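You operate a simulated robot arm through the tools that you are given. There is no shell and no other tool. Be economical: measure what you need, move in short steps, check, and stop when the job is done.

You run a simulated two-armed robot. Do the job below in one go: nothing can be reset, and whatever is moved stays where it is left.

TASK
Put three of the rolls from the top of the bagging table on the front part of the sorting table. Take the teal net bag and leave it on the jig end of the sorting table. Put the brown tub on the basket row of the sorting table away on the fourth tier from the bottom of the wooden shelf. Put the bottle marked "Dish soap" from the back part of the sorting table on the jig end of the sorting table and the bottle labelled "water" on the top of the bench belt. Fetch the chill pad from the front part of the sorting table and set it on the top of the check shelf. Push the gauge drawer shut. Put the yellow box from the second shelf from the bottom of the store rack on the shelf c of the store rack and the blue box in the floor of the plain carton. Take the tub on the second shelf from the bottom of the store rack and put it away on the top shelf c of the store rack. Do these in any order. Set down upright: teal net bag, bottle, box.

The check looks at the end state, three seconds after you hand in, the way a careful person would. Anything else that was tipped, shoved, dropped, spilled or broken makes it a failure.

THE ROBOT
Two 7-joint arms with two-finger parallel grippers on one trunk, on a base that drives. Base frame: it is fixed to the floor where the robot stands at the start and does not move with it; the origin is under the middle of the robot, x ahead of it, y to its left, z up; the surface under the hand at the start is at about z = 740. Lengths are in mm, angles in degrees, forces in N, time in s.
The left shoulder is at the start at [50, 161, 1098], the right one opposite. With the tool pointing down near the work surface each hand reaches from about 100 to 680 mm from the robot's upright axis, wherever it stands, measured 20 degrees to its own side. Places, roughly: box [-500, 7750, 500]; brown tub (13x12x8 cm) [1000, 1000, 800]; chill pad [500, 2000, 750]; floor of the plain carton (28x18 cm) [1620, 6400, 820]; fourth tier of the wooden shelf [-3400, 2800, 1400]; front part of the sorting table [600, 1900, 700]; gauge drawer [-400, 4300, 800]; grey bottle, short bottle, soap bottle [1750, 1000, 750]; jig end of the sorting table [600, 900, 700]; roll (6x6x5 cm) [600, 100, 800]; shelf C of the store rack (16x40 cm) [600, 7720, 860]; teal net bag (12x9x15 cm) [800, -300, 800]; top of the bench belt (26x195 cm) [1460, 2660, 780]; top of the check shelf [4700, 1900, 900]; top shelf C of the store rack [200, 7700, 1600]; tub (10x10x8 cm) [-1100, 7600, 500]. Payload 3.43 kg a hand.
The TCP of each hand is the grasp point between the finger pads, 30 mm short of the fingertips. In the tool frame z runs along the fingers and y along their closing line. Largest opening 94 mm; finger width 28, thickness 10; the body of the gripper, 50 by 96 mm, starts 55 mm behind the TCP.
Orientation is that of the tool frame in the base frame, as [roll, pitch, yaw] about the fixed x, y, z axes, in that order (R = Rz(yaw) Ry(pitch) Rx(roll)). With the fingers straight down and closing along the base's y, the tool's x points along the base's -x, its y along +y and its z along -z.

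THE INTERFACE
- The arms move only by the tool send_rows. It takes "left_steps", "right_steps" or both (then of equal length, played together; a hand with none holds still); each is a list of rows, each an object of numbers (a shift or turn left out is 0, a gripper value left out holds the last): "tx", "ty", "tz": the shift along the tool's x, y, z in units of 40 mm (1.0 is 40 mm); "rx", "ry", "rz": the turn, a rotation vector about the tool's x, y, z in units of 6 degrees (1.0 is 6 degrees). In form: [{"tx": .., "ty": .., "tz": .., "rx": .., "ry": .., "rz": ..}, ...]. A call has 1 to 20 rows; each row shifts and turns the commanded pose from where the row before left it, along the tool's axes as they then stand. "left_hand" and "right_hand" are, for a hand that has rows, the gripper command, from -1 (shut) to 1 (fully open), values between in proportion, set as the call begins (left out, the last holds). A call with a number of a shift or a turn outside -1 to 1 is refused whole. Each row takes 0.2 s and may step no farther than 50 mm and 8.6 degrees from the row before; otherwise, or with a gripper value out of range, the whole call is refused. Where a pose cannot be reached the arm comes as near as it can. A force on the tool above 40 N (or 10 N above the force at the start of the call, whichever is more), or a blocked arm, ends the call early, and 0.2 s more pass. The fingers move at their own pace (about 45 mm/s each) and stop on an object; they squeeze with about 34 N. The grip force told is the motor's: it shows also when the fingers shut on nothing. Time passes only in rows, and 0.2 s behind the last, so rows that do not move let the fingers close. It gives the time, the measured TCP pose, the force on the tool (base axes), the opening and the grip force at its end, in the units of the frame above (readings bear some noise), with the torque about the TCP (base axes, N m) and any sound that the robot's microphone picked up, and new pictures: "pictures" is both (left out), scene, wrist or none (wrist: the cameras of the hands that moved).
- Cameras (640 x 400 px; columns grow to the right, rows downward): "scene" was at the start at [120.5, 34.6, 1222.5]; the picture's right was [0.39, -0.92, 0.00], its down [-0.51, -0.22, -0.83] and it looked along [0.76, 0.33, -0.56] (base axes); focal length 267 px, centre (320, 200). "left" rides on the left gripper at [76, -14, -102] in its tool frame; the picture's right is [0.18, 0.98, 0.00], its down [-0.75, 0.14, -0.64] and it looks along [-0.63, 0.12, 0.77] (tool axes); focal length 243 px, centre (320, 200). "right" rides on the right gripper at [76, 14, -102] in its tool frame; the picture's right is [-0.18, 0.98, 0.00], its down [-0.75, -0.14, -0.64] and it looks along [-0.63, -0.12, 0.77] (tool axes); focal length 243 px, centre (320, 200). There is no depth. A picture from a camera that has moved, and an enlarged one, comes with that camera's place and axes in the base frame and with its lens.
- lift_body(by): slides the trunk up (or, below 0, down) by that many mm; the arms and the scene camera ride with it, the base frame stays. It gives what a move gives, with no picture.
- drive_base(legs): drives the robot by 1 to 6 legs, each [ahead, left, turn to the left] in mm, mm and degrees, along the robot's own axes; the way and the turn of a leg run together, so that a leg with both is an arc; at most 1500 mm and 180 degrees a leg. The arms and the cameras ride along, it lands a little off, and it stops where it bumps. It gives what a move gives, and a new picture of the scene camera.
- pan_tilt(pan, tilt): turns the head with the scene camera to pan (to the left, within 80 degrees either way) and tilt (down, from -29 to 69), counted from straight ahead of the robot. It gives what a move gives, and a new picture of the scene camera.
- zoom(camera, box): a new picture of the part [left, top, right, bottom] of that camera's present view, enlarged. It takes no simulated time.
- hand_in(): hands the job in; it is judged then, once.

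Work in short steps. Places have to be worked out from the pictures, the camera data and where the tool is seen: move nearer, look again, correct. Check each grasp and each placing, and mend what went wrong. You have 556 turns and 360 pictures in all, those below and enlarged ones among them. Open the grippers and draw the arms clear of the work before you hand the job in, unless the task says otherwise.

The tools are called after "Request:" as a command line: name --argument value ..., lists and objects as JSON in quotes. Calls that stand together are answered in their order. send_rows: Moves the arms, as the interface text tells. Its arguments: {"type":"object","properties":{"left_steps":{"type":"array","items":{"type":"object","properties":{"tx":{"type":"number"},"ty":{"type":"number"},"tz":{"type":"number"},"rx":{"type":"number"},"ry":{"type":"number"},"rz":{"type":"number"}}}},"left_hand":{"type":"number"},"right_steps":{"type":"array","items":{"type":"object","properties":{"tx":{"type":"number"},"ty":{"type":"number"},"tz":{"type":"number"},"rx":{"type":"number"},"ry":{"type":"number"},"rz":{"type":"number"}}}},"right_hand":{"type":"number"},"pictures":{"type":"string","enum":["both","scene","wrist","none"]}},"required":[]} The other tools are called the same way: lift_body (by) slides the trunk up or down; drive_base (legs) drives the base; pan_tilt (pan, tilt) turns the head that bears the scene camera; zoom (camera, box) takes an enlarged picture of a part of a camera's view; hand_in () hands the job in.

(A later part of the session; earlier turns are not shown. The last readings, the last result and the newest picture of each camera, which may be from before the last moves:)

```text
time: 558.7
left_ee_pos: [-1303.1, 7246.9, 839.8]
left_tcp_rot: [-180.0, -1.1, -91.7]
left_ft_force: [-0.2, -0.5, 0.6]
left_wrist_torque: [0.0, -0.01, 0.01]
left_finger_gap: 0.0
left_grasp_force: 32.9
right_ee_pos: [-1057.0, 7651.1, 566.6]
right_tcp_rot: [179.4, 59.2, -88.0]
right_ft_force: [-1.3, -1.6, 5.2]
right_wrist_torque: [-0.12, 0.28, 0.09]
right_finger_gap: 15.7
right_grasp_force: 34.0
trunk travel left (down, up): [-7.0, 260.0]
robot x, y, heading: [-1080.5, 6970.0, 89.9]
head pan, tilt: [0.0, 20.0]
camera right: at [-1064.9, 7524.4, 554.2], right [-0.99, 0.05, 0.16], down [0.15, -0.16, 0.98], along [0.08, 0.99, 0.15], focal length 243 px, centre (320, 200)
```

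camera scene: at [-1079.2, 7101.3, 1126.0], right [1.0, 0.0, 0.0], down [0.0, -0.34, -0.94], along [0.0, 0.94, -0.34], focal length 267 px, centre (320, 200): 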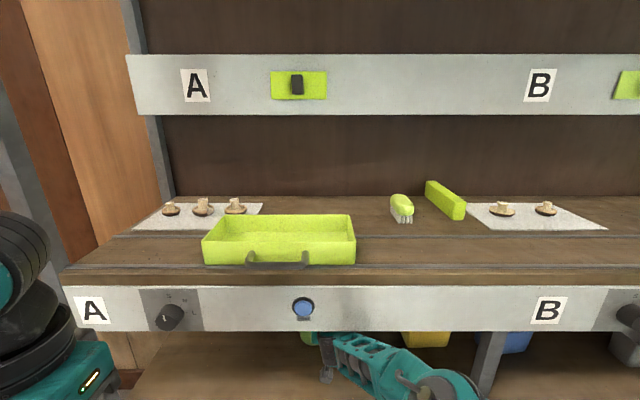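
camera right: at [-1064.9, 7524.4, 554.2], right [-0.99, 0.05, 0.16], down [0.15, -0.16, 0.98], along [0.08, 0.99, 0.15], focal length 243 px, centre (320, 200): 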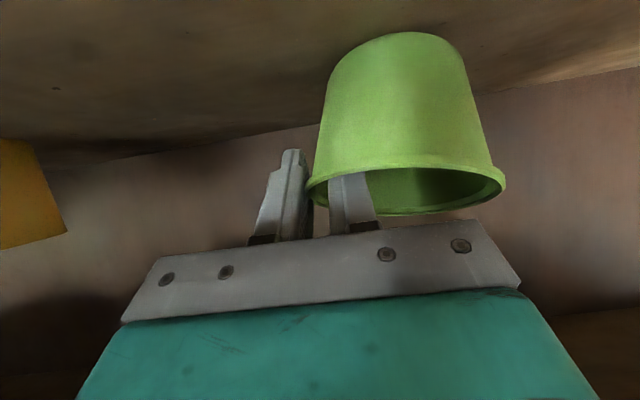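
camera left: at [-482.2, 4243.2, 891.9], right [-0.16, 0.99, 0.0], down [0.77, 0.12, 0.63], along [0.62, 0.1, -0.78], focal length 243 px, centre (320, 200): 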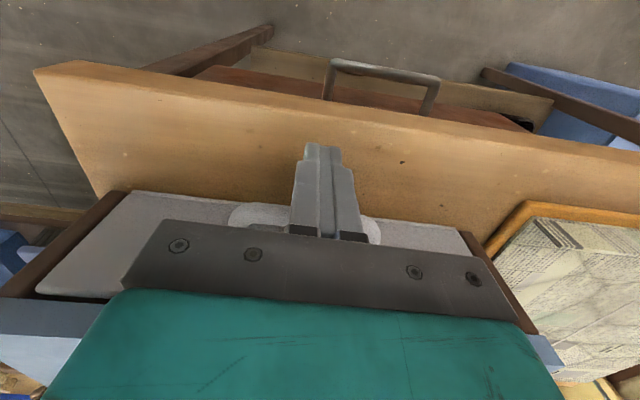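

Gripped (rim wall). Lift slightly with the trunk and back out.

Request:
lift_body --by 14

Request:
zoom --camera "right" --box '[0, 0, 640, 400]'

```text
time: 559.3
left_ee_pos: [-1303.9, 7246.2, 853.5]
left_tcp_rot: [179.9, -1.0, -91.6]
left_ft_force: [0.6, 0.7, 0.4]
left_wrist_torque: [0.02, -0.04, -0.01]
left_finger_gap: 0.0
left_grasp_force: 32.8
right_ee_pos: [-1056.3, 7652.5, 580.0]
right_tcp_rot: [179.5, 59.2, -88.0]
right_ft_force: [-0.4, -1.7, 4.1]
right_wrist_torque: [-0.17, 0.21, 0.09]
right_finger_gap: 10.2
right_grasp_force: 34.0
trunk travel left (down, up): [-21.0, 246.0]
robot x, y, heading: [-1079.2, 6968.0, 89.9]
head pan, tilt: [0.0, 20.0]
```

```text
1.00 times, centred on (320, 200) of right (not enlarged: the box is as wide or as high as the picture)
camera zoom: at [-1064.3, 7524.5, 568.2], right [-0.99, 0.05, 0.16], down [0.15, -0.16, 0.98], along [0.08, 0.99, 0.15], focal length 243 px, centre (320, 200)
```

zoom: 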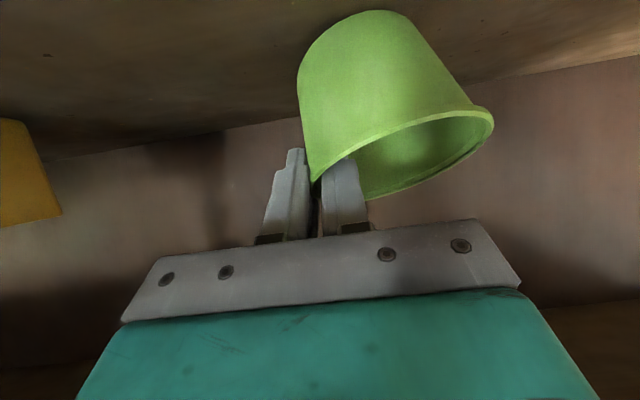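

Request:
lift_body --by 25

Request:
zoom --camera "right" --box '[0, 0, 640, 400]'

```text
time: 560.0
left_ee_pos: [-1302.4, 7250.0, 875.0]
left_tcp_rot: [179.9, -1.3, -91.6]
left_ft_force: [0.6, -0.4, -0.3]
left_wrist_torque: [-0.03, -0.01, 0.0]
left_finger_gap: 0.2
left_grasp_force: 33.0
right_ee_pos: [-1056.5, 7643.2, 584.8]
right_tcp_rot: [179.4, 57.5, -88.0]
right_ft_force: [-0.2, -0.1, -0.1]
right_wrist_torque: [-0.02, 0.0, 0.0]
right_finger_gap: 10.0
right_grasp_force: 34.1
trunk travel left (down, up): [-46.0, 221.0]
robot x, y, heading: [-1080.1, 6962.8, 89.9]
head pan, tilt: [0.0, 20.0]
```

```text
1.00 times, centred on (320, 200) of right (not enlarged: the box is as wide or as high as the picture)
camera zoom: at [-1064.3, 7516.0, 577.0], right [-0.99, 0.05, 0.16], down [0.15, -0.13, 0.98], along [0.07, 0.99, 0.12], focal length 243 px, centre (320, 200)
```

zoom: 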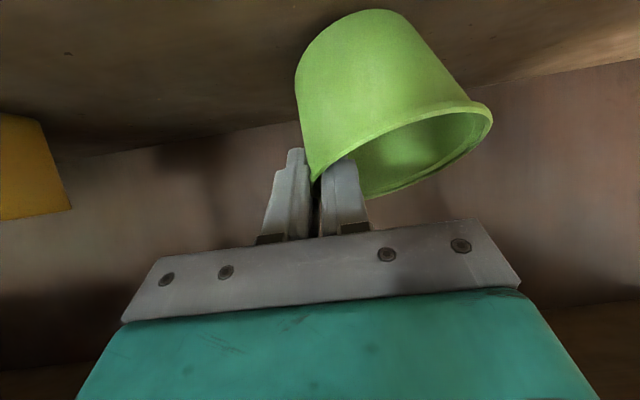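

Held in the air with ~12° tilt; back out of the rack.

Request:
drive_base --legs '[[-330, 0, 0]]'

Request:
zoom --camera "right" --box '[0, 0, 640, 400]'

```text
time: 562.2
left_ee_pos: [-1302.0, 6921.5, 877.3]
left_tcp_rot: [180.0, -1.0, -91.6]
left_ft_force: [0.3, -1.0, -0.6]
left_wrist_torque: [0.01, -0.01, -0.01]
left_finger_gap: 0.0
left_grasp_force: 33.4
right_ee_pos: [-1058.0, 7325.3, 603.5]
right_tcp_rot: [179.5, 59.2, -87.8]
right_ft_force: [0.1, 0.1, -0.8]
right_wrist_torque: [0.0, -0.01, 0.0]
right_finger_gap: 10.0
right_grasp_force: 33.8
trunk travel left (down, up): [-46.0, 221.0]
robot x, y, heading: [-1077.5, 6645.1, 90.4]
head pan, tilt: [0.0, 20.0]
camera scene: at [-1079.5, 6776.6, 1165.4], right [1.0, 0.0, 0.0], down [0.0, -0.34, -0.94], along [0.0, 0.94, -0.34], focal length 267 px, centre (320, 200)
```

scene: 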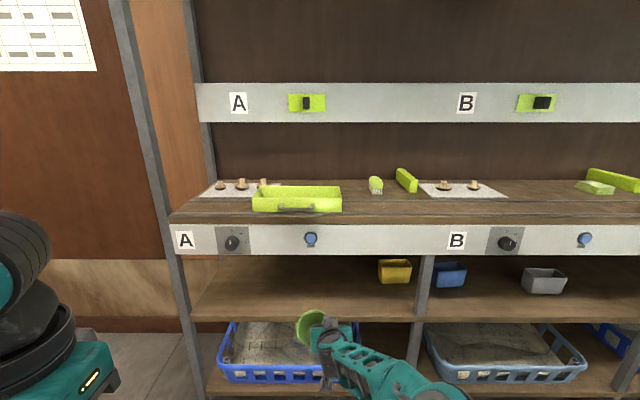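

```text
1.00 times, centred on (320, 200) of right (not enlarged: the box is as wide or as high as the picture)
camera zoom: at [-1065.3, 7198.7, 592.4], right [-0.99, 0.05, 0.16], down [0.15, -0.16, 0.98], along [0.07, 0.99, 0.15], focal length 243 px, centre (320, 200)
```

zoom: 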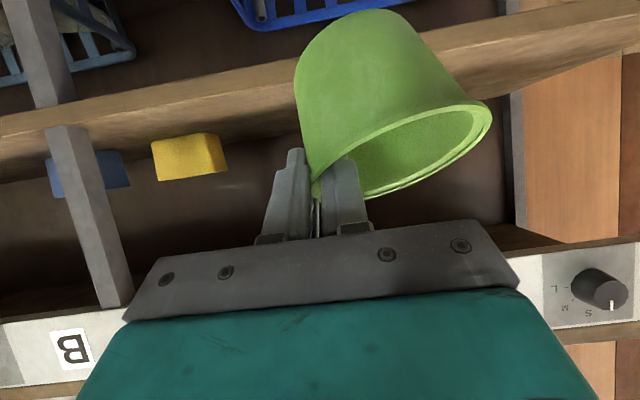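

Out. Now go view the top shelf C area.

Request:
drive_base --legs '[[-200, 0, 0], [0, -1150, 0]]'

Request:
pan_tilt --pan 0 --tilt -10

```text
time: 573.8
left_ee_pos: [-145.2, 6721.5, 878.3]
left_tcp_rot: [180.0, -0.9, -91.5]
left_ft_force: [0.7, 0.1, 0.3]
left_wrist_torque: [-0.03, -0.01, -0.04]
left_finger_gap: 0.0
left_grasp_force: 32.4
right_ee_pos: [100.3, 7126.6, 604.7]
right_tcp_rot: [179.5, 59.2, -87.8]
right_ft_force: [0.8, -0.2, 0.2]
right_wrist_torque: [0.0, -0.02, 0.0]
right_finger_gap: 9.5
right_grasp_force: 33.6
trunk travel left (down, up): [-46.0, 221.0]
robot x, y, heading: [85.3, 6442.9, 90.3]
head pan, tilt: [0.0, 20.0]
camera scene: at [78.9, 6577.5, 1165.3], right [1.0, 0.0, 0.0], down [0.0, -0.34, -0.94], along [0.0, 0.94, -0.34], focal length 267 px, centre (320, 200)
```

scene: 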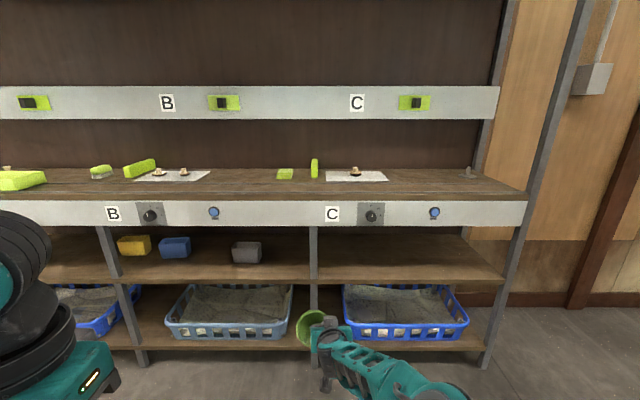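

```text
time: 574.8
left_ee_pos: [-143.9, 6721.5, 878.8]
left_tcp_rot: [-179.9, -1.0, -91.5]
left_ft_force: [-0.5, 0.0, -0.7]
left_wrist_torque: [-0.02, 0.02, 0.0]
left_finger_gap: 0.1
left_grasp_force: 33.4
right_ee_pos: [100.9, 7126.6, 604.7]
right_tcp_rot: [179.6, 59.3, -87.9]
right_ft_force: [0.2, 0.0, -1.2]
right_wrist_torque: [0.02, -0.02, 0.0]
right_finger_gap: 9.5
right_grasp_force: 33.7
trunk travel left (down, up): [-46.0, 221.0]
robot x, y, heading: [81.1, 6440.8, 90.3]
head pan, tilt: [0.0, -10.0]
camera scene: at [78.9, 6568.7, 1212.8], right [1.0, 0.0, 0.0], down [0.0, 0.17, -0.98], along [0.0, 0.98, 0.17], focal length 267 px, centre (320, 200)
```

scene: 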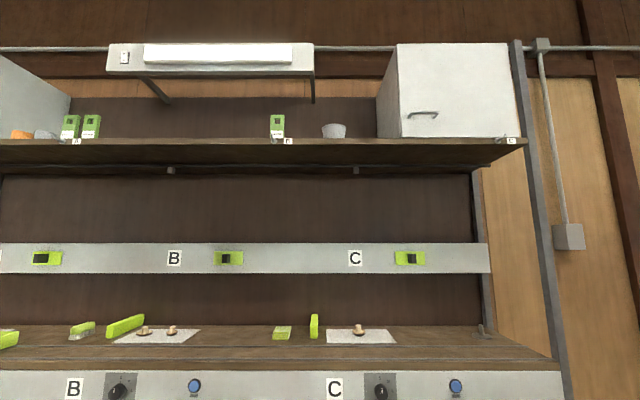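

Request:
zoom --camera "scene" --box '[250, 100, 530, 160]'

```text
2.29 times, centred on (390, 130) of scene
camera zoom: at [78.9, 6568.7, 1212.8], right [1.0, 0.0, 0.0], down [0.0, 0.17, -0.98], along [0.0, 0.98, 0.17], focal length 611 px, centre (160, 360)
```

zoom: 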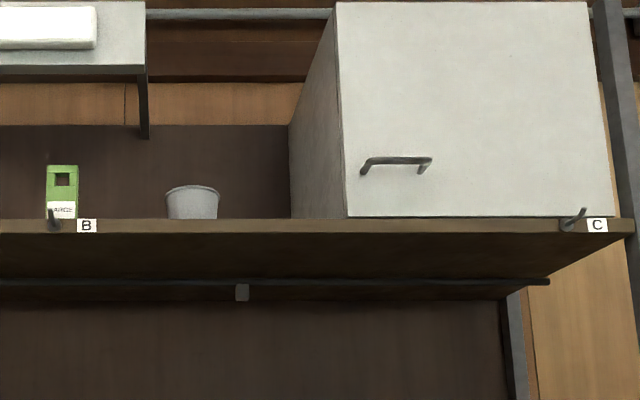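

Target on top shelf (z≈1590): between the grey cup (x≈135) and cabinet (x≈368), i.e. tub centre ≈[245,7590]. Raise trunk fully, then the arm, away from the rack.

Request:
lift_body --by 220

Request:
send_rows --right_steps '[{"tx": -0.68, "tz": -0.83}, {"tx": -0.68, "tz": -0.83}, {"tx": -0.68, "tz": -0.83}, {"tx": -0.68, "tz": -0.83}, {"tx": -0.68, "tz": -0.83}, {"tx": -0.68, "tz": -0.83}, {"tx": -0.68, "tz": -0.83}, {"tx": -0.68, "tz": -0.83}, {"tx": -0.68, "tz": -0.83}, {"tx": -0.68, "tz": -0.83}]' --pictures "wrist"

```text
time: 577.1
left_ee_pos: [-144.5, 6720.8, 1096.8]
left_tcp_rot: [-180.0, -1.0, -91.5]
left_ft_force: [0.1, 0.7, 0.6]
left_wrist_torque: [-0.03, 0.01, -0.03]
left_finger_gap: 0.1
left_grasp_force: 32.9
right_ee_pos: [101.9, 7126.7, 824.8]
right_tcp_rot: [179.4, 59.2, -87.8]
right_ft_force: [0.5, 0.9, -0.5]
right_wrist_torque: [0.01, -0.03, -0.01]
right_finger_gap: 9.8
right_grasp_force: 34.0
trunk travel left (down, up): [-266.0, 1.0]
robot x, y, heading: [79.9, 6442.9, 90.1]
head pan, tilt: [0.0, -10.0]
```

```text
time: 579.3
left_ee_pos: [-144.9, 6720.9, 1096.4]
left_tcp_rot: [179.9, -1.0, -91.5]
left_ft_force: [-0.4, 0.4, 0.3]
left_wrist_torque: [0.01, 0.0, 0.03]
left_finger_gap: 0.0
left_grasp_force: 32.8
right_ee_pos: [108.9, 6980.2, 1227.9]
right_tcp_rot: [179.6, 59.1, -87.6]
right_ft_force: [0.6, 0.2, -0.3]
right_wrist_torque: [0.0, 0.01, -0.01]
right_finger_gap: 9.5
right_grasp_force: 34.2
trunk travel left (down, up): [-266.0, 1.0]
robot x, y, heading: [81.2, 6441.5, 90.0]
head pan, tilt: [0.0, -10.0]
camera right: at [101.4, 6852.7, 1216.1], right [-0.99, 0.05, 0.16], down [0.15, -0.16, 0.98], along [0.07, 0.99, 0.15], focal length 243 px, centre (320, 200)
```

right: 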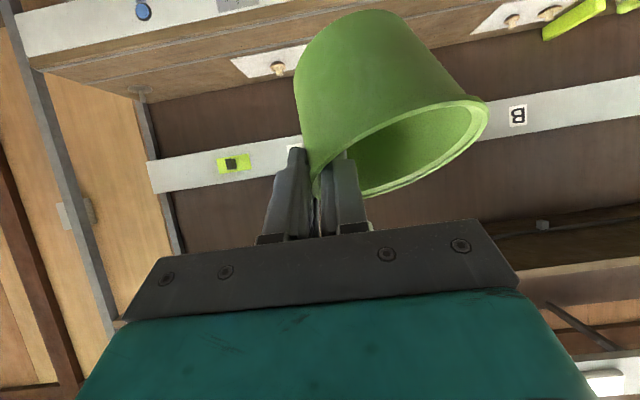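

Request:
send_rows --right_steps '[{"tx": -0.9, "tz": -0.53}, {"tx": -0.9, "tz": -0.53}, {"tx": -0.9, "tz": -0.53}, {"tx": -0.9, "tz": -0.53}, {"tx": -0.9, "tz": -0.53}, {"tx": -0.9, "tz": -0.53}, {"tx": -0.9, "tz": -0.53}, {"tx": -0.9, "tz": -0.53}, {"tx": -0.9, "tz": -0.53}, {"tx": -0.9, "tz": -0.53}, {"tx": -0.9, "tz": -0.53}]' --pictures "scene"

```text
time: 581.7
left_ee_pos: [-144.6, 6722.2, 1096.7]
left_tcp_rot: [-179.9, -1.0, -91.5]
left_ft_force: [-0.4, 0.1, 0.3]
left_wrist_torque: [0.03, 0.01, -0.01]
left_finger_gap: 0.1
left_grasp_force: 32.6
right_ee_pos: [121.3, 6969.2, 1620.6]
right_tcp_rot: [179.7, 59.2, -87.7]
right_ft_force: [-1.3, -0.2, -0.1]
right_wrist_torque: [-0.03, -0.03, -0.04]
right_finger_gap: 9.3
right_grasp_force: 33.9
right hand out of reach, approached as far as the arm can: row 10, 11
trunk travel left (down, up): [-266.0, 1.0]
robot x, y, heading: [81.6, 6444.2, 90.5]
head pan, tilt: [0.0, -10.0]
camera scene: at [78.4, 6568.9, 1432.8], right [1.0, 0.0, 0.0], down [0.0, 0.17, -0.98], along [0.0, 0.98, 0.17], focal length 267 px, centre (320, 200)
```

scene: 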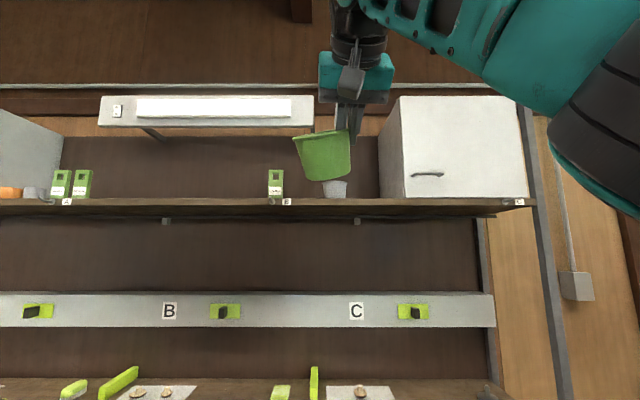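

The gap right of the cup is ~170 mm wide; I'll approach with the base turned ~20° right so the gripper clears the cabinet. First raise the hand further.

Request:
send_rows --right_steps '[{"tx": -0.35, "tz": -0.8}, {"tx": -0.35, "tz": -0.8}, {"tx": -0.35, "tz": -0.8}]' --pictures "none"

```text
time: 582.5
left_ee_pos: [-145.1, 6720.5, 1097.1]
left_tcp_rot: [180.0, -1.0, -91.5]
left_ft_force: [-0.4, 0.5, 0.3]
left_wrist_torque: [0.03, 0.0, 0.0]
left_finger_gap: 0.0
left_grasp_force: 33.0
right_ee_pos: [137.9, 6892.1, 1668.2]
right_tcp_rot: [179.5, 59.1, -87.8]
right_ft_force: [-0.4, 0.0, -0.5]
right_wrist_torque: [-0.02, -0.02, 0.0]
right_finger_gap: 9.1
right_grasp_force: 34.0
right hand out of reach, approached as far as the arm can: row 1, 2, 3
trunk travel left (down, up): [-266.0, 1.0]
robot x, y, heading: [81.7, 6444.4, 90.2]
head pan, tilt: [0.0, -10.0]
```

Level the tub by rolling the hand +12°, and turn the base 20° right.

Request:
send_rows --right_steps '[{"rz": 1}, {"rz": 1}]' --pictures "none"

Request:
drive_base --legs '[[0, 0, -20], [320, 0, 0]]'

Request:
zoom --camera "right" --box '[0, 0, 640, 400]'

```text
time: 583.1
left_ee_pos: [-144.6, 6721.7, 1098.4]
left_tcp_rot: [-180.0, -1.1, -91.6]
left_ft_force: [-0.8, -0.6, 0.2]
left_wrist_torque: [-0.01, 0.0, -0.01]
left_finger_gap: 0.2
left_grasp_force: 33.3
right_ee_pos: [138.5, 6893.4, 1667.0]
right_tcp_rot: [160.2, 57.1, -110.5]
right_ft_force: [0.2, 0.3, -1.0]
right_wrist_torque: [0.0, -0.02, -0.03]
right_finger_gap: 8.9
right_grasp_force: 34.0
trunk travel left (down, up): [-266.0, 1.0]
robot x, y, heading: [80.8, 6447.8, 90.1]
head pan, tilt: [0.0, -10.0]
```

```text
time: 586.3
left_ee_pos: [74.4, 7081.5, 1097.1]
left_tcp_rot: [180.0, -1.1, -111.6]
left_ft_force: [-0.3, -0.2, 0.3]
left_wrist_torque: [0.04, -0.03, -0.01]
left_finger_gap: 0.0
left_grasp_force: 33.1
right_ee_pos: [397.9, 7146.5, 1668.0]
right_tcp_rot: [160.5, 57.1, -130.3]
right_ft_force: [0.5, 0.9, -0.5]
right_wrist_torque: [-0.01, 0.03, -0.02]
right_finger_gap: 9.0
right_grasp_force: 34.4
trunk travel left (down, up): [-266.0, 1.0]
robot x, y, heading: [188.3, 6746.6, 70.1]
head pan, tilt: [0.0, -10.0]
camera scene: at [230.7, 6862.0, 1432.8], right [0.94, -0.34, 0.0], down [0.06, 0.16, -0.98], along [0.34, 0.93, 0.17], focal length 267 px, centre (320, 200)
```

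scene: 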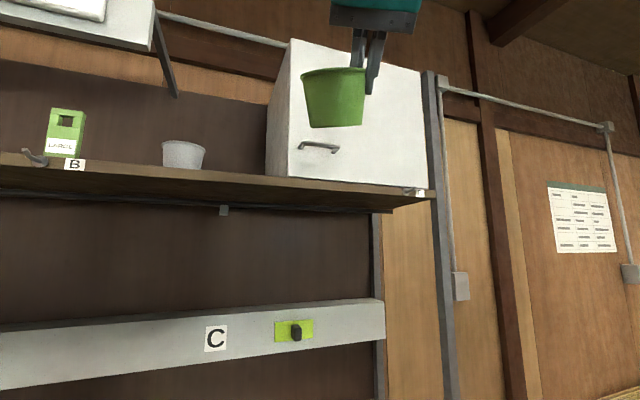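

```text
1.00 times, centred on (320, 200) of right (not enlarged: the box is as wide or as high as the picture)
camera zoom: at [332.6, 7037.0, 1659.5], right [-0.82, 0.47, 0.33], down [0.23, -0.27, 0.94], along [0.53, 0.84, 0.11], focal length 243 px, centre (320, 200)
```

zoom: 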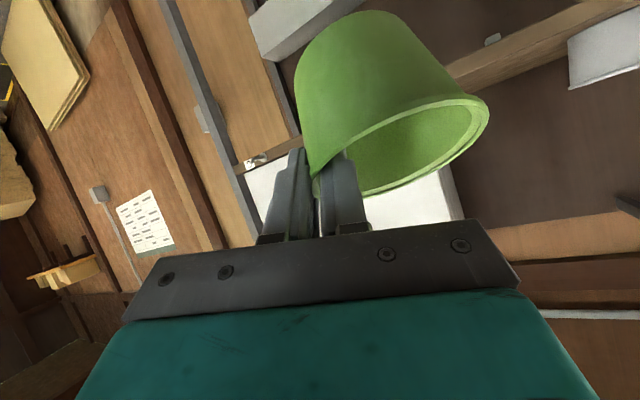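

Tub is now level, bottom ≈1605 (shelf 1590). Move in: left 225, ahead 280.

Request:
drive_base --legs '[[0, 225, 0], [270, 0, 0]]'

Request:
zoom --camera "right" --box '[0, 0, 640, 400]'

```text
time: 590.5
left_ee_pos: [-46.4, 7410.5, 1097.4]
left_tcp_rot: [179.9, -0.9, -111.8]
left_ft_force: [0.0, -0.1, 0.6]
left_wrist_torque: [0.01, 0.0, -0.01]
left_finger_gap: 0.0
left_grasp_force: 33.4
right_ee_pos: [280.2, 7473.3, 1669.2]
right_tcp_rot: [159.8, 57.3, -131.3]
right_ft_force: [6.9, 1.2, 24.2]
right_wrist_torque: [0.71, 0.4, -0.22]
right_finger_gap: 10.8
right_grasp_force: 34.2
trunk travel left (down, up): [-266.0, 1.0]
robot x, y, heading: [66.0, 7071.1, 69.7]
head pan, tilt: [0.0, -10.0]
camera scene: at [110.5, 7189.7, 1433.1], right [0.94, -0.34, 0.0], down [0.06, 0.16, -0.98], along [0.34, 0.92, 0.17], focal length 267 px, centre (320, 200)
```

scene: 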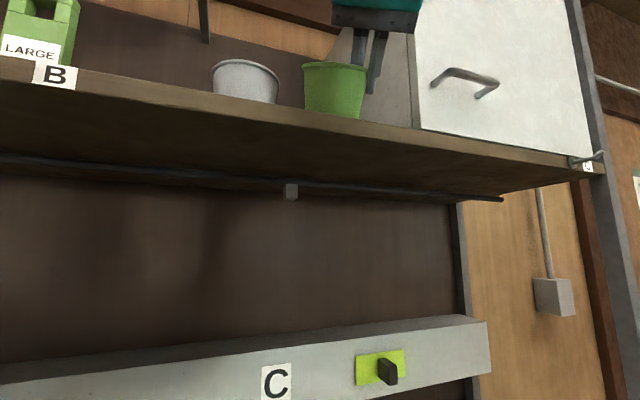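

```text
1.00 times, centred on (320, 200) of right (not enlarged: the box is as wide or as high as the picture)
camera zoom: at [214.5, 7364.3, 1660.7], right [-0.82, 0.47, 0.34], down [0.23, -0.28, 0.93], along [0.53, 0.84, 0.12], focal length 243 px, centre (320, 200)
```

zoom: 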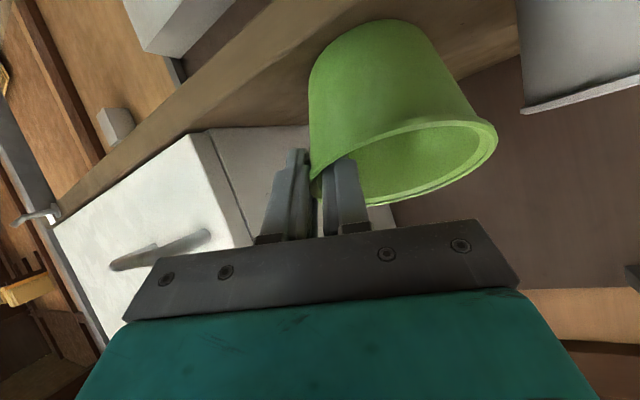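

The tub's base is rubbing on the shelf. Raise a little before going deeper.

Request:
send_rows --right_steps '[{"tx": -0.25, "tz": -0.15}, {"tx": -0.2, "tz": -0.12}]' --pictures "none"

```text
time: 591.0
left_ee_pos: [-46.9, 7411.3, 1097.7]
left_tcp_rot: [-179.9, -1.0, -111.8]
left_ft_force: [-0.5, -1.3, 0.0]
left_wrist_torque: [-0.02, -0.01, -0.01]
left_finger_gap: 0.0
left_grasp_force: 32.8
right_ee_pos: [286.7, 7466.6, 1675.7]
right_tcp_rot: [160.0, 57.2, -131.1]
right_ft_force: [0.4, -0.1, -0.8]
right_wrist_torque: [0.0, -0.02, 0.02]
right_finger_gap: 9.8
right_grasp_force: 33.9
right hand out of reach, approached as far as the arm can: row 1, 2
trunk travel left (down, up): [-266.0, 1.0]
robot x, y, heading: [69.6, 7079.1, 69.7]
head pan, tilt: [0.0, -10.0]
```

Request:
drive_base --legs '[[70, 12, 0]]'

Request:
zoom --camera "right" --box '[0, 0, 640, 400]'

```text
time: 592.1
left_ee_pos: [-34.6, 7481.4, 1098.1]
left_tcp_rot: [-180.0, -1.0, -111.8]
left_ft_force: [-0.4, 0.2, -0.3]
left_wrist_torque: [-0.04, 0.04, 0.0]
left_finger_gap: 0.0
left_grasp_force: 33.0
right_ee_pos: [298.8, 7534.6, 1673.9]
right_tcp_rot: [160.0, 57.3, -131.1]
right_ft_force: [-0.4, 0.8, -0.4]
right_wrist_torque: [-0.02, -0.01, 0.01]
right_finger_gap: 9.2
right_grasp_force: 33.7
trunk travel left (down, up): [-266.0, 1.0]
robot x, y, heading: [80.5, 7144.0, 70.1]
head pan, tilt: [0.0, -10.0]
camera scene: at [122.5, 7261.0, 1432.8], right [0.94, -0.34, 0.0], down [0.06, 0.16, -0.98], along [0.34, 0.92, 0.17], focal length 267 px, centre (320, 200)
```

scene: 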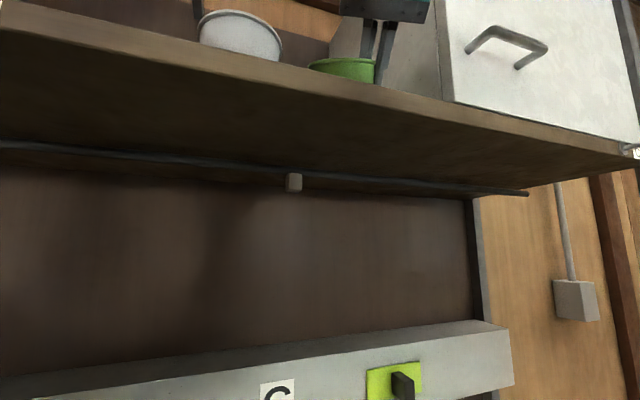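

```text
1.00 times, centred on (320, 200) of right (not enlarged: the box is as wide or as high as the picture)
camera zoom: at [233.3, 7426.8, 1666.7], right [-0.82, 0.47, 0.34], down [0.23, -0.28, 0.93], along [0.53, 0.84, 0.12], focal length 243 px, centre (320, 200)
```

zoom: 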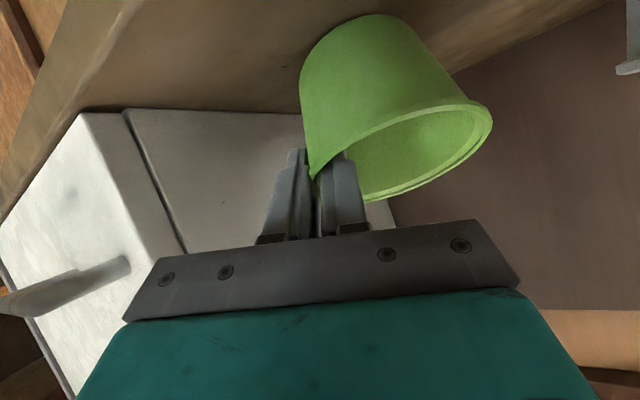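

Tub is over the shelf. Lower with the trunk until contact.

Request:
lift_body --by -10

```text
time: 592.6
left_ee_pos: [-34.0, 7479.6, 1089.0]
left_tcp_rot: [179.9, -0.9, -111.9]
left_ft_force: [-1.1, -0.8, -0.2]
left_wrist_torque: [-0.01, -0.03, -0.01]
left_finger_gap: 0.0
left_grasp_force: 32.6
right_ee_pos: [302.6, 7529.5, 1668.9]
right_tcp_rot: [158.9, 57.8, -132.2]
right_ft_force: [7.2, -3.2, 27.2]
right_wrist_torque: [0.62, 0.28, -0.18]
right_finger_gap: 10.1
right_grasp_force: 33.5
trunk travel left (down, up): [-256.0, 11.0]
robot x, y, heading: [80.5, 7148.1, 69.8]
head pan, tilt: [0.0, -10.0]
```

Contact. Open moderately and withdraw along the finger axis.

Request:
send_rows --right_steps '[{"tz": 0}, {"tz": 0}, {"tz": 0}]' --right_hand -0.2 --pictures "both"

```text
time: 593.5
left_ee_pos: [-33.9, 7481.0, 1088.6]
left_tcp_rot: [180.0, -1.0, -111.8]
left_ft_force: [-0.7, 0.4, 0.2]
left_wrist_torque: [0.03, -0.01, 0.0]
left_finger_gap: 0.0
left_grasp_force: 32.5
right_ee_pos: [299.7, 7535.5, 1665.0]
right_tcp_rot: [160.2, 57.2, -130.9]
right_ft_force: [-0.2, 1.4, 0.1]
right_wrist_torque: [0.01, 0.01, -0.01]
right_finger_gap: 37.9
right_grasp_force: 0.4
trunk travel left (down, up): [-256.0, 11.0]
robot x, y, heading: [80.6, 7145.4, 69.8]
head pan, tilt: [0.0, -10.0]
camera scene: at [122.3, 7260.2, 1422.8], right [0.94, -0.34, 0.0], down [0.06, 0.16, -0.98], along [0.34, 0.92, 0.17], focal length 267 px, centre (320, 200)
camera right: at [233.0, 7426.0, 1656.6], right [-0.82, 0.47, 0.34], down [0.23, -0.28, 0.93], along [0.53, 0.84, 0.12], focal length 243 px, centre (320, 200)
```

scene: 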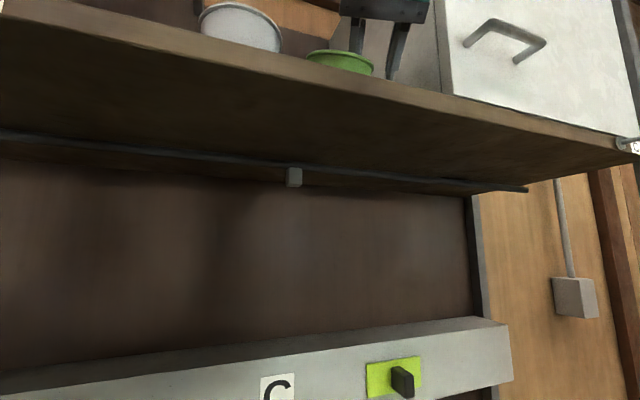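
right: 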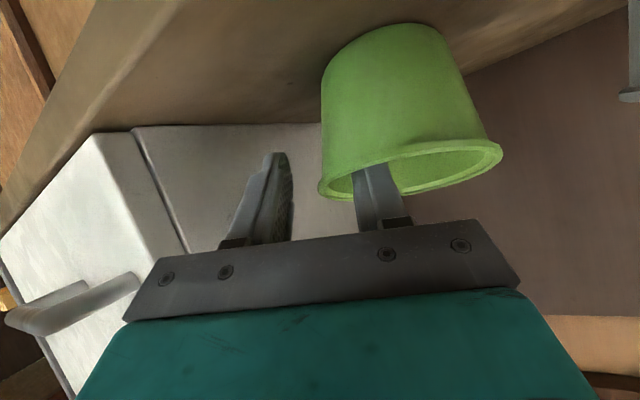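

Request:
send_rows --right_steps '[{"tz": -0.4}, {"tz": -0.4}, {"tz": -0.4}]' --pictures "wrist"

```text
time: 594.2
left_ee_pos: [-34.9, 7481.1, 1087.5]
left_tcp_rot: [179.9, -1.1, -111.8]
left_ft_force: [-0.3, -0.6, -0.2]
left_wrist_torque: [-0.01, 0.01, 0.0]
left_finger_gap: 0.0
left_grasp_force: 32.5
right_ee_pos: [287.7, 7490.6, 1682.8]
right_tcp_rot: [160.1, 57.3, -131.1]
right_ft_force: [0.3, -0.9, -0.9]
right_wrist_torque: [0.01, 0.0, -0.02]
right_finger_gap: 37.5
right_grasp_force: 0.0
right hand out of reach, approached as far as the arm can: row 2, 3
trunk travel left (down, up): [-256.0, 11.0]
robot x, y, heading: [80.7, 7142.1, 70.0]
head pan, tilt: [0.0, -10.0]
camera right: at [221.7, 7381.5, 1675.5], right [-0.82, 0.47, 0.34], down [0.23, -0.28, 0.93], along [0.53, 0.84, 0.12], focal length 243 px, centre (320, 200)
```

right: 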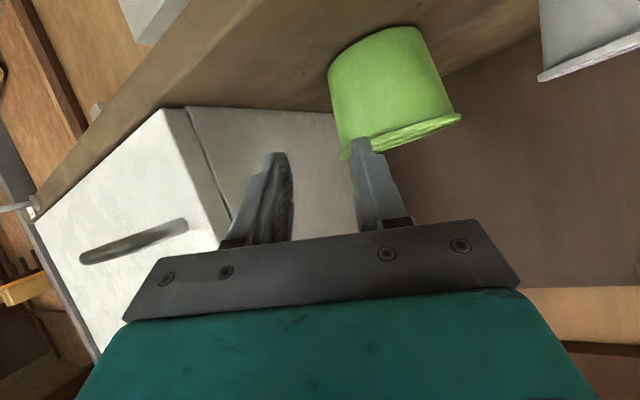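

Tub stands free. Back away.

Request:
drive_base --legs '[[-350, 0, 0]]'

Request:
zoom --camera "right" --box '[200, 0, 640, 250]'

```text
time: 596.5
left_ee_pos: [-153.4, 7154.4, 1087.7]
left_tcp_rot: [-180.0, -1.0, -111.9]
left_ft_force: [0.3, -0.6, -0.1]
left_wrist_torque: [0.02, -0.02, 0.0]
left_finger_gap: 0.0
left_grasp_force: 33.2
right_ee_pos: [169.2, 7164.7, 1683.4]
right_tcp_rot: [159.9, 57.3, -131.2]
right_ft_force: [0.1, -0.4, -1.0]
right_wrist_torque: [0.01, 0.05, -0.03]
right_finger_gap: 37.8
right_grasp_force: 0.0
trunk travel left (down, up): [-256.0, 11.0]
robot x, y, heading: [-38.7, 6815.2, 69.8]
head pan, tilt: [0.0, -10.0]
camera scene: at [2.3, 6933.0, 1422.9], right [0.94, -0.35, 0.0], down [0.06, 0.16, -0.98], along [0.34, 0.92, 0.17], focal length 267 px, centre (320, 200)
```

scene: 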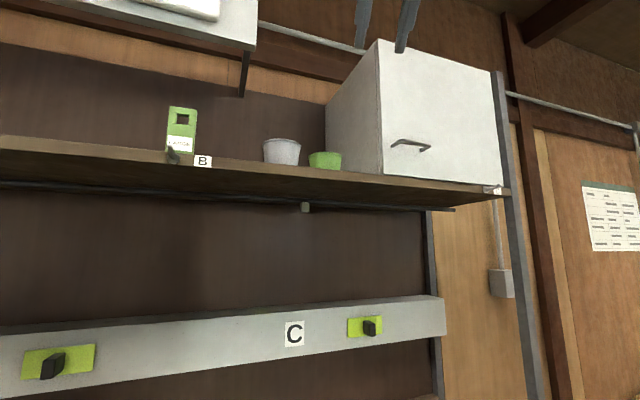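

```text
1.45 times, centred on (420, 125) of right
camera zoom: at [102.2, 7055.0, 1675.4], right [-0.82, 0.47, 0.34], down [0.23, -0.28, 0.93], along [0.53, 0.84, 0.12], focal length 353 px, centre (174, 309)
```

zoom: 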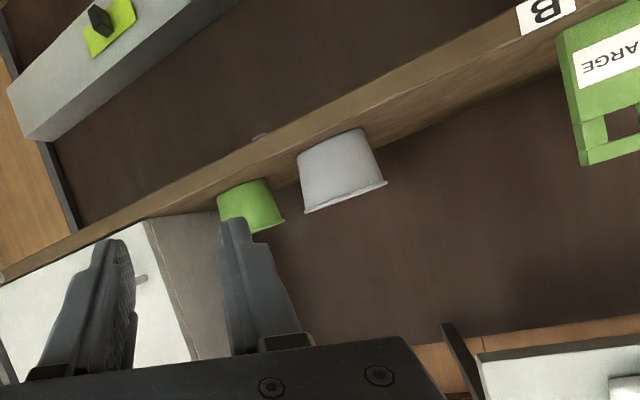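

Both pots stand on the top shelf: tub done. Next the yellow box (x≈-851..-716, centre y≈7690). Move the base in front, lower trunk and arm.

Request:
drive_base --legs '[[-300, 0, 0], [0, 0, 20], [0, 720, 0]]'

Request:
lift_body --by -250

Request:
send_rows --right_steps '[{"rz": -1, "tx": 0.8, "tz": 0.5}, {"rz": -1, "tx": 0.8, "tz": 0.5}, {"tx": 0.9, "tz": 0.53}, {"tx": 0.9, "tz": 0.53}, {"tx": 0.9, "tz": 0.53}, {"tx": 0.9, "tz": 0.53}, {"tx": 0.9, "tz": 0.53}, {"tx": 0.9, "tz": 0.53}, {"tx": 0.9, "tz": 0.53}, {"tx": 0.9, "tz": 0.53}, {"tx": 0.9, "tz": 0.53}, {"tx": 0.9, "tz": 0.53}]' --right_hand 0 --pictures "none"

```text
time: 606.0
left_ee_pos: [-1083.5, 6818.1, 1086.9]
left_tcp_rot: [-180.0, -1.0, -92.0]
left_ft_force: [-0.8, 0.0, 0.4]
left_wrist_torque: [0.01, -0.02, -0.02]
left_finger_gap: 0.0
left_grasp_force: 32.9
right_ee_pos: [-785.1, 6937.8, 1683.2]
right_tcp_rot: [160.0, 57.3, -111.4]
right_ft_force: [-0.4, 0.0, -0.1]
right_wrist_torque: [0.02, -0.02, 0.01]
right_finger_gap: 37.4
right_grasp_force: 0.0
trunk travel left (down, up): [-256.0, 11.0]
robot x, y, heading: [-860.6, 6538.9, 89.9]
head pan, tilt: [0.0, -10.0]
camera scene: at [-862.4, 6663.8, 1422.9], right [1.0, -0.01, 0.0], down [0.0, 0.17, -0.98], along [0.01, 0.98, 0.17], focal length 267 px, centre (320, 200)
```

scene: 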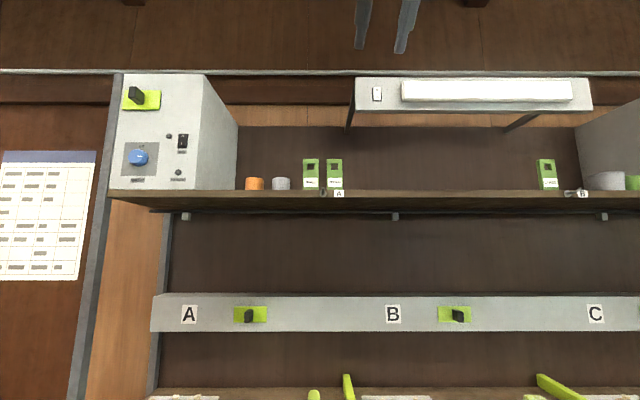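

```text
time: 608.5
left_ee_pos: [-1084.0, 6817.7, 837.2]
left_tcp_rot: [-180.0, -1.0, -91.9]
left_ft_force: [1.1, 0.4, -0.7]
left_wrist_torque: [0.02, -0.05, 0.05]
left_finger_gap: 0.0
left_grasp_force: 33.0
right_ee_pos: [-784.9, 6937.7, 1433.6]
right_tcp_rot: [160.0, 57.2, -111.3]
right_ft_force: [-0.7, 0.7, -0.2]
right_wrist_torque: [-0.03, 0.0, 0.01]
right_finger_gap: 37.8
right_grasp_force: 0.1
trunk travel left (down, up): [-6.0, 261.0]
robot x, y, heading: [-862.2, 6538.0, 89.7]
head pan, tilt: [0.0, -10.0]
```

```text
time: 611.1
left_ee_pos: [-1083.8, 6819.1, 837.5]
left_tcp_rot: [-180.0, -1.0, -92.0]
left_ft_force: [0.2, 0.0, 0.0]
left_wrist_torque: [-0.03, -0.01, -0.02]
left_finger_gap: 0.0
left_grasp_force: 32.8
right_ee_pos: [-799.4, 6938.8, 941.4]
right_tcp_rot: [179.2, 59.5, -88.9]
right_ft_force: [0.1, -0.8, 0.0]
right_wrist_torque: [0.0, 0.01, 0.03]
right_finger_gap: 46.9
right_grasp_force: 0.1
trunk travel left (down, up): [-6.0, 261.0]
robot x, y, heading: [-860.7, 6540.7, 89.9]
head pan, tilt: [0.0, -10.0]
```

Request:
send_rows --right_steps '[{"tx": 0.54, "tz": 0.98}, {"tx": 0.54, "tz": 0.98}, {"tx": 0.54, "tz": 0.98}, {"tx": 0.54, "tz": 0.98}, {"tx": 0.54, "tz": 0.98}, {"tx": 0.54, "tz": 0.98}, {"tx": 0.54, "tz": 0.98}, {"tx": 0.54, "tz": 0.98}]' --pictures "none"

Request:
send_rows --right_steps '[{"tx": -0.5, "tz": 0.85}, {"tx": -0.5, "tz": 0.85}]' --pictures "wrist"

```text
time: 613.0
left_ee_pos: [-1084.4, 6819.4, 837.6]
left_tcp_rot: [-179.9, -0.9, -92.0]
left_ft_force: [0.3, 0.8, -1.2]
left_wrist_torque: [0.02, 0.0, 0.01]
left_finger_gap: 0.0
left_grasp_force: 33.0
right_ee_pos: [-806.7, 7121.7, 632.4]
right_tcp_rot: [179.3, 59.5, -88.7]
right_ft_force: [0.2, 0.0, -1.2]
right_wrist_torque: [-0.01, -0.01, -0.01]
right_finger_gap: 47.3
right_grasp_force: 0.0
trunk travel left (down, up): [-6.0, 261.0]
robot x, y, heading: [-859.1, 6540.5, 89.9]
head pan, tilt: [0.0, -10.0]
```

```text
time: 613.5
left_ee_pos: [-1083.5, 6816.4, 837.1]
left_tcp_rot: [180.0, -1.0, -92.1]
left_ft_force: [0.4, -0.1, 0.1]
left_wrist_torque: [-0.01, -0.01, 0.01]
left_finger_gap: 0.0
left_grasp_force: 32.6
right_ee_pos: [-809.4, 7199.9, 633.0]
right_tcp_rot: [179.3, 59.4, -88.7]
right_ft_force: [0.2, 0.4, -0.3]
right_wrist_torque: [-0.06, 0.0, -0.01]
right_finger_gap: 46.9
right_grasp_force: 0.0
trunk travel left (down, up): [-6.0, 261.0]
robot x, y, heading: [-859.9, 6541.9, 89.6]
head pan, tilt: [0.0, -10.0]
camera right: at [-819.1, 7073.5, 619.8], right [-0.98, 0.06, 0.16], down [0.15, -0.16, 0.97], along [0.09, 0.98, 0.15], focal length 243 px, centre (320, 200)
```

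right: 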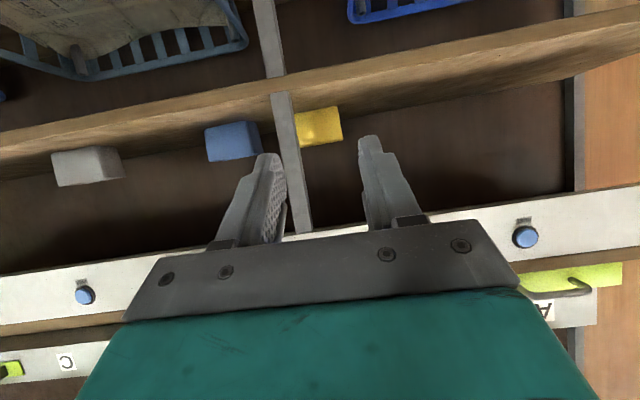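

Yellow box's left wall ≈ x −841, rim ≈ z 580; the post is at x≈−755..−725. Drive in 400 (and 32 left).

Request:
drive_base --legs '[[390, 32, 0]]'

Request:
zoom --camera "right" --box '[0, 0, 640, 400]'

```text
time: 616.0
left_ee_pos: [-1113.3, 7205.6, 837.0]
left_tcp_rot: [180.0, -1.0, -92.0]
left_ft_force: [0.3, 0.7, -0.6]
left_wrist_torque: [-0.02, 0.02, 0.0]
left_finger_gap: 0.0
left_grasp_force: 33.2
right_ee_pos: [-840.7, 7587.7, 632.6]
right_tcp_rot: [179.3, 59.5, -88.7]
right_ft_force: [0.5, 0.5, 0.1]
right_wrist_torque: [-0.03, -0.06, -0.01]
right_finger_gap: 47.1
right_grasp_force: 0.2
trunk travel left (down, up): [-6.0, 261.0]
robot x, y, heading: [-894.3, 6928.9, 89.6]
head pan, tilt: [0.0, -10.0]
camera scene: at [-892.3, 7051.0, 1172.9], right [1.0, -0.01, 0.0], down [0.0, 0.17, -0.98], along [0.01, 0.98, 0.17], focal length 267 px, centre (320, 200)
```

scene: 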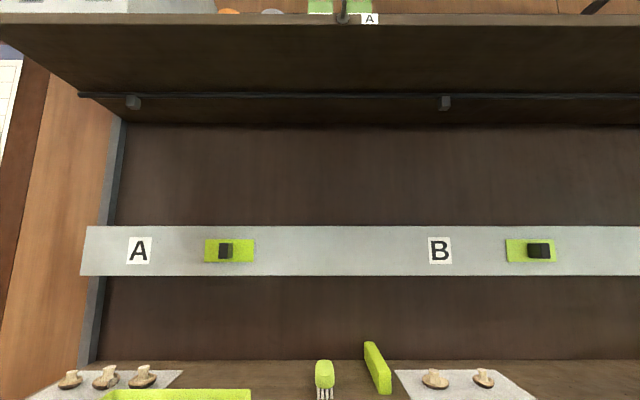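

```text
1.00 times, centred on (320, 200) of right (not enlarged: the box is as wide or as high as the picture)
camera zoom: at [-849.4, 7460.6, 620.2], right [-0.98, 0.06, 0.16], down [0.15, -0.16, 0.97], along [0.09, 0.98, 0.15], focal length 243 px, centre (320, 200)
```

zoom: 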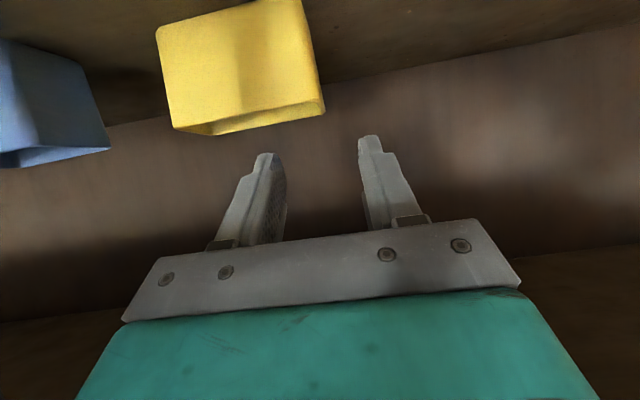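

Left wall at x≈-847, rim front at y≈7635, z≈580. Align and insert partially by arm.

Request:
send_rows --right_steps '[{"ty": 0.14, "tz": 0.4}, {"tz": 0.45}]' --pictures "none"

Request:
drive_base --legs '[[42, 0, 0]]'

Request:
zoom --camera "right" --box '[0, 0, 640, 400]'

```text
time: 616.6
left_ee_pos: [-1114.5, 7205.9, 837.6]
left_tcp_rot: [180.0, -0.9, -92.0]
left_ft_force: [0.0, 0.4, 0.7]
left_wrist_torque: [0.03, 0.0, -0.03]
left_finger_gap: 0.3
left_grasp_force: 32.9
right_ee_pos: [-848.3, 7615.9, 612.3]
right_tcp_rot: [179.2, 59.2, -88.7]
right_ft_force: [0.0, 0.7, 0.8]
right_wrist_torque: [-0.01, -0.02, 0.01]
right_finger_gap: 46.9
right_grasp_force: 0.0
trunk travel left (down, up): [-6.0, 261.0]
robot x, y, heading: [-893.9, 6923.9, 89.8]
head pan, tilt: [0.0, -10.0]
```

```text
time: 617.5
left_ee_pos: [-1113.6, 7233.0, 836.7]
left_tcp_rot: [-180.0, -0.9, -92.2]
left_ft_force: [-1.1, 0.5, -0.5]
left_wrist_torque: [0.02, 0.0, 0.0]
left_finger_gap: 0.0
left_grasp_force: 33.3
right_ee_pos: [-854.9, 7626.7, 591.1]
right_tcp_rot: [179.3, 57.1, -87.4]
right_ft_force: [0.1, -0.7, 0.2]
right_wrist_torque: [0.03, -0.01, 0.01]
right_finger_gap: 47.1
right_grasp_force: 0.0
trunk travel left (down, up): [-6.0, 261.0]
robot x, y, heading: [-890.8, 6953.9, 89.3]
head pan, tilt: [0.0, -10.0]
stopped in leg 1: the robot was blocked; the commanded pose is now the measured one
camera scene: at [-891.6, 7079.1, 1173.0], right [1.0, -0.01, 0.0], down [0.0, 0.17, -0.98], along [0.01, 0.98, 0.17], focal length 267 px, centre (320, 200)
```

scene: 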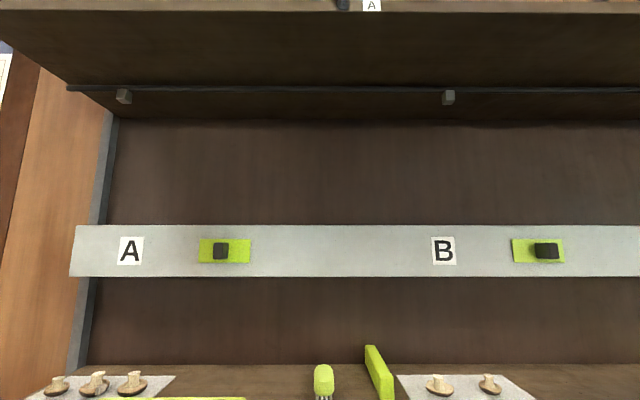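

```text
1.00 times, centred on (320, 200) of right (not enlarged: the box is as wide or as high as the picture)
camera zoom: at [-860.7, 7498.3, 585.0], right [-0.99, 0.05, 0.16], down [0.15, -0.12, 0.98], along [0.06, 0.99, 0.11], focal length 243 px, centre (320, 200)
```

zoom: 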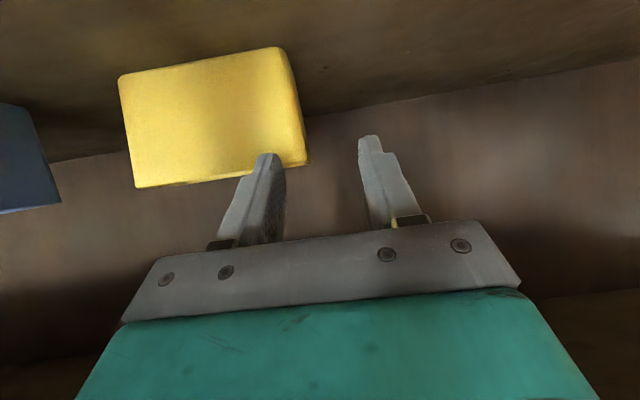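

Something (post vs forearm, elbow on the right) blocks. Switch to the left hand, whose elbow comes from the left. Back off, retract the right arm, pitch the left.

Request:
drive_base --legs '[[-330, 0, 0]]'

Request:
send_rows --right_steps '[{"tx": -0.54, "tz": -0.98}, {"tx": -0.54, "tz": -0.98}, {"tx": -0.54, "tz": -0.98}, {"tx": -0.54, "tz": -0.98}, {"tx": -0.54, "tz": -0.98}, {"tx": -0.54, "tz": -0.98}, {"tx": -0.54, "tz": -0.98}, {"tx": -0.54, "tz": -0.98}, {"tx": 0.4, "tz": -0.85}, {"tx": 0.4, "tz": -0.85}]' --left_steps '[{"ry": -1}, {"ry": -1}, {"ry": -1}, {"ry": -1}, {"ry": -1}, {"ry": -1}, {"ry": -1}, {"ry": -1}, {"ry": -1}, {"ry": -1}]' --left_hand 0 --pictures "none"

Request:
send_rows --left_steps '[{"tx": 0.54, "tz": 0.98}, {"tx": 0.54, "tz": 0.98}, {"tx": 0.54, "tz": 0.98}, {"tx": 0.54, "tz": 0.98}, {"tx": 0.54, "tz": 0.98}]' --pictures "wrist"

```text
time: 619.7
left_ee_pos: [-1115.2, 6905.8, 836.9]
left_tcp_rot: [-180.0, -0.9, -92.1]
left_ft_force: [0.2, -0.7, 0.2]
left_wrist_torque: [0.02, -0.03, -0.01]
left_finger_gap: 0.0
left_grasp_force: 32.6
right_ee_pos: [-856.9, 7298.9, 591.6]
right_tcp_rot: [179.3, 57.0, -87.3]
right_ft_force: [-0.4, -0.4, 1.2]
right_wrist_torque: [-0.03, -0.03, 0.01]
right_finger_gap: 47.3
right_grasp_force: 0.1
trunk travel left (down, up): [-6.0, 261.0]
robot x, y, heading: [-895.2, 6627.8, 89.8]
head pan, tilt: [0.0, -10.0]
camera scene: at [-894.1, 6751.1, 1172.9], right [1.0, -0.01, 0.0], down [0.0, 0.17, -0.98], along [0.01, 0.98, 0.17], focal length 267 px, centre (320, 200)
```

scene: 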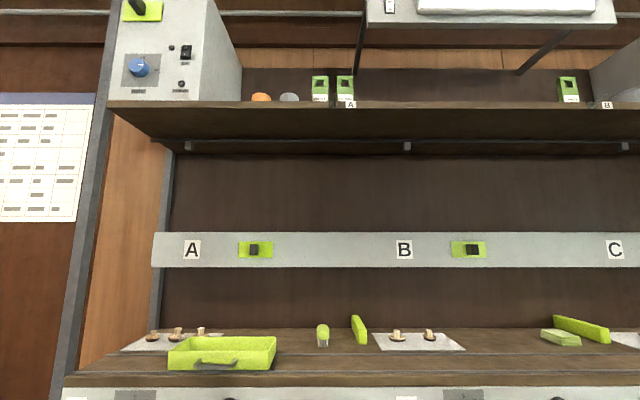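

```text
time: 621.9
left_ee_pos: [-1117.0, 7064.5, 863.1]
left_tcp_rot: [-179.9, 59.0, -91.9]
left_ft_force: [-0.5, -0.5, -0.2]
left_wrist_torque: [0.01, 0.03, -0.01]
left_finger_gap: 47.3
left_grasp_force: 0.0
left hand out of reach, approached as far as the arm can: row 1, 2, 3, 4, 5, 6, 7, 8, 9, 10
right_ee_pos: [-840.7, 7055.6, 918.5]
right_tcp_rot: [179.5, 57.1, -87.3]
right_ft_force: [-0.5, -0.5, 0.0]
right_wrist_torque: [-0.03, 0.01, 0.0]
right_finger_gap: 47.1
right_grasp_force: 0.1
trunk travel left (down, up): [-6.0, 261.0]
robot x, y, heading: [-891.0, 6627.9, 89.6]
head pan, tilt: [0.0, -10.0]
```

```text
time: 623.1
left_ee_pos: [-1136.7, 7162.4, 715.6]
left_tcp_rot: [-179.8, 58.9, -92.0]
left_ft_force: [-0.3, -0.2, 0.1]
left_wrist_torque: [0.0, -0.01, 0.0]
left_finger_gap: 47.1
left_grasp_force: 0.1
left hand out of reach, approached as far as the arm can: row 4, 5
right_ee_pos: [-840.6, 7055.7, 918.2]
right_tcp_rot: [179.4, 57.0, -87.3]
right_ft_force: [-0.3, -0.3, 0.0]
right_wrist_torque: [0.0, -0.01, -0.01]
right_finger_gap: 47.1
right_grasp_force: 0.1
trunk travel left (down, up): [-6.0, 261.0]
robot x, y, heading: [-897.3, 6629.9, 89.6]
head pan, tilt: [0.0, -10.0]
camera left: at [-1129.0, 7035.4, 703.2], right [-0.99, -0.06, -0.16], down [-0.15, -0.15, 0.98], along [-0.08, 0.99, 0.14], focal length 243 px, centre (320, 200)
```

left: 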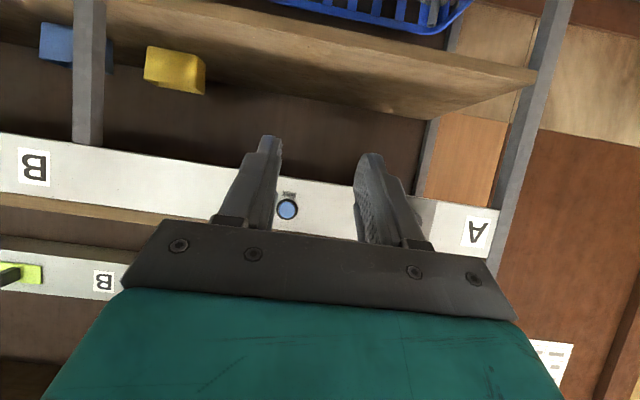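

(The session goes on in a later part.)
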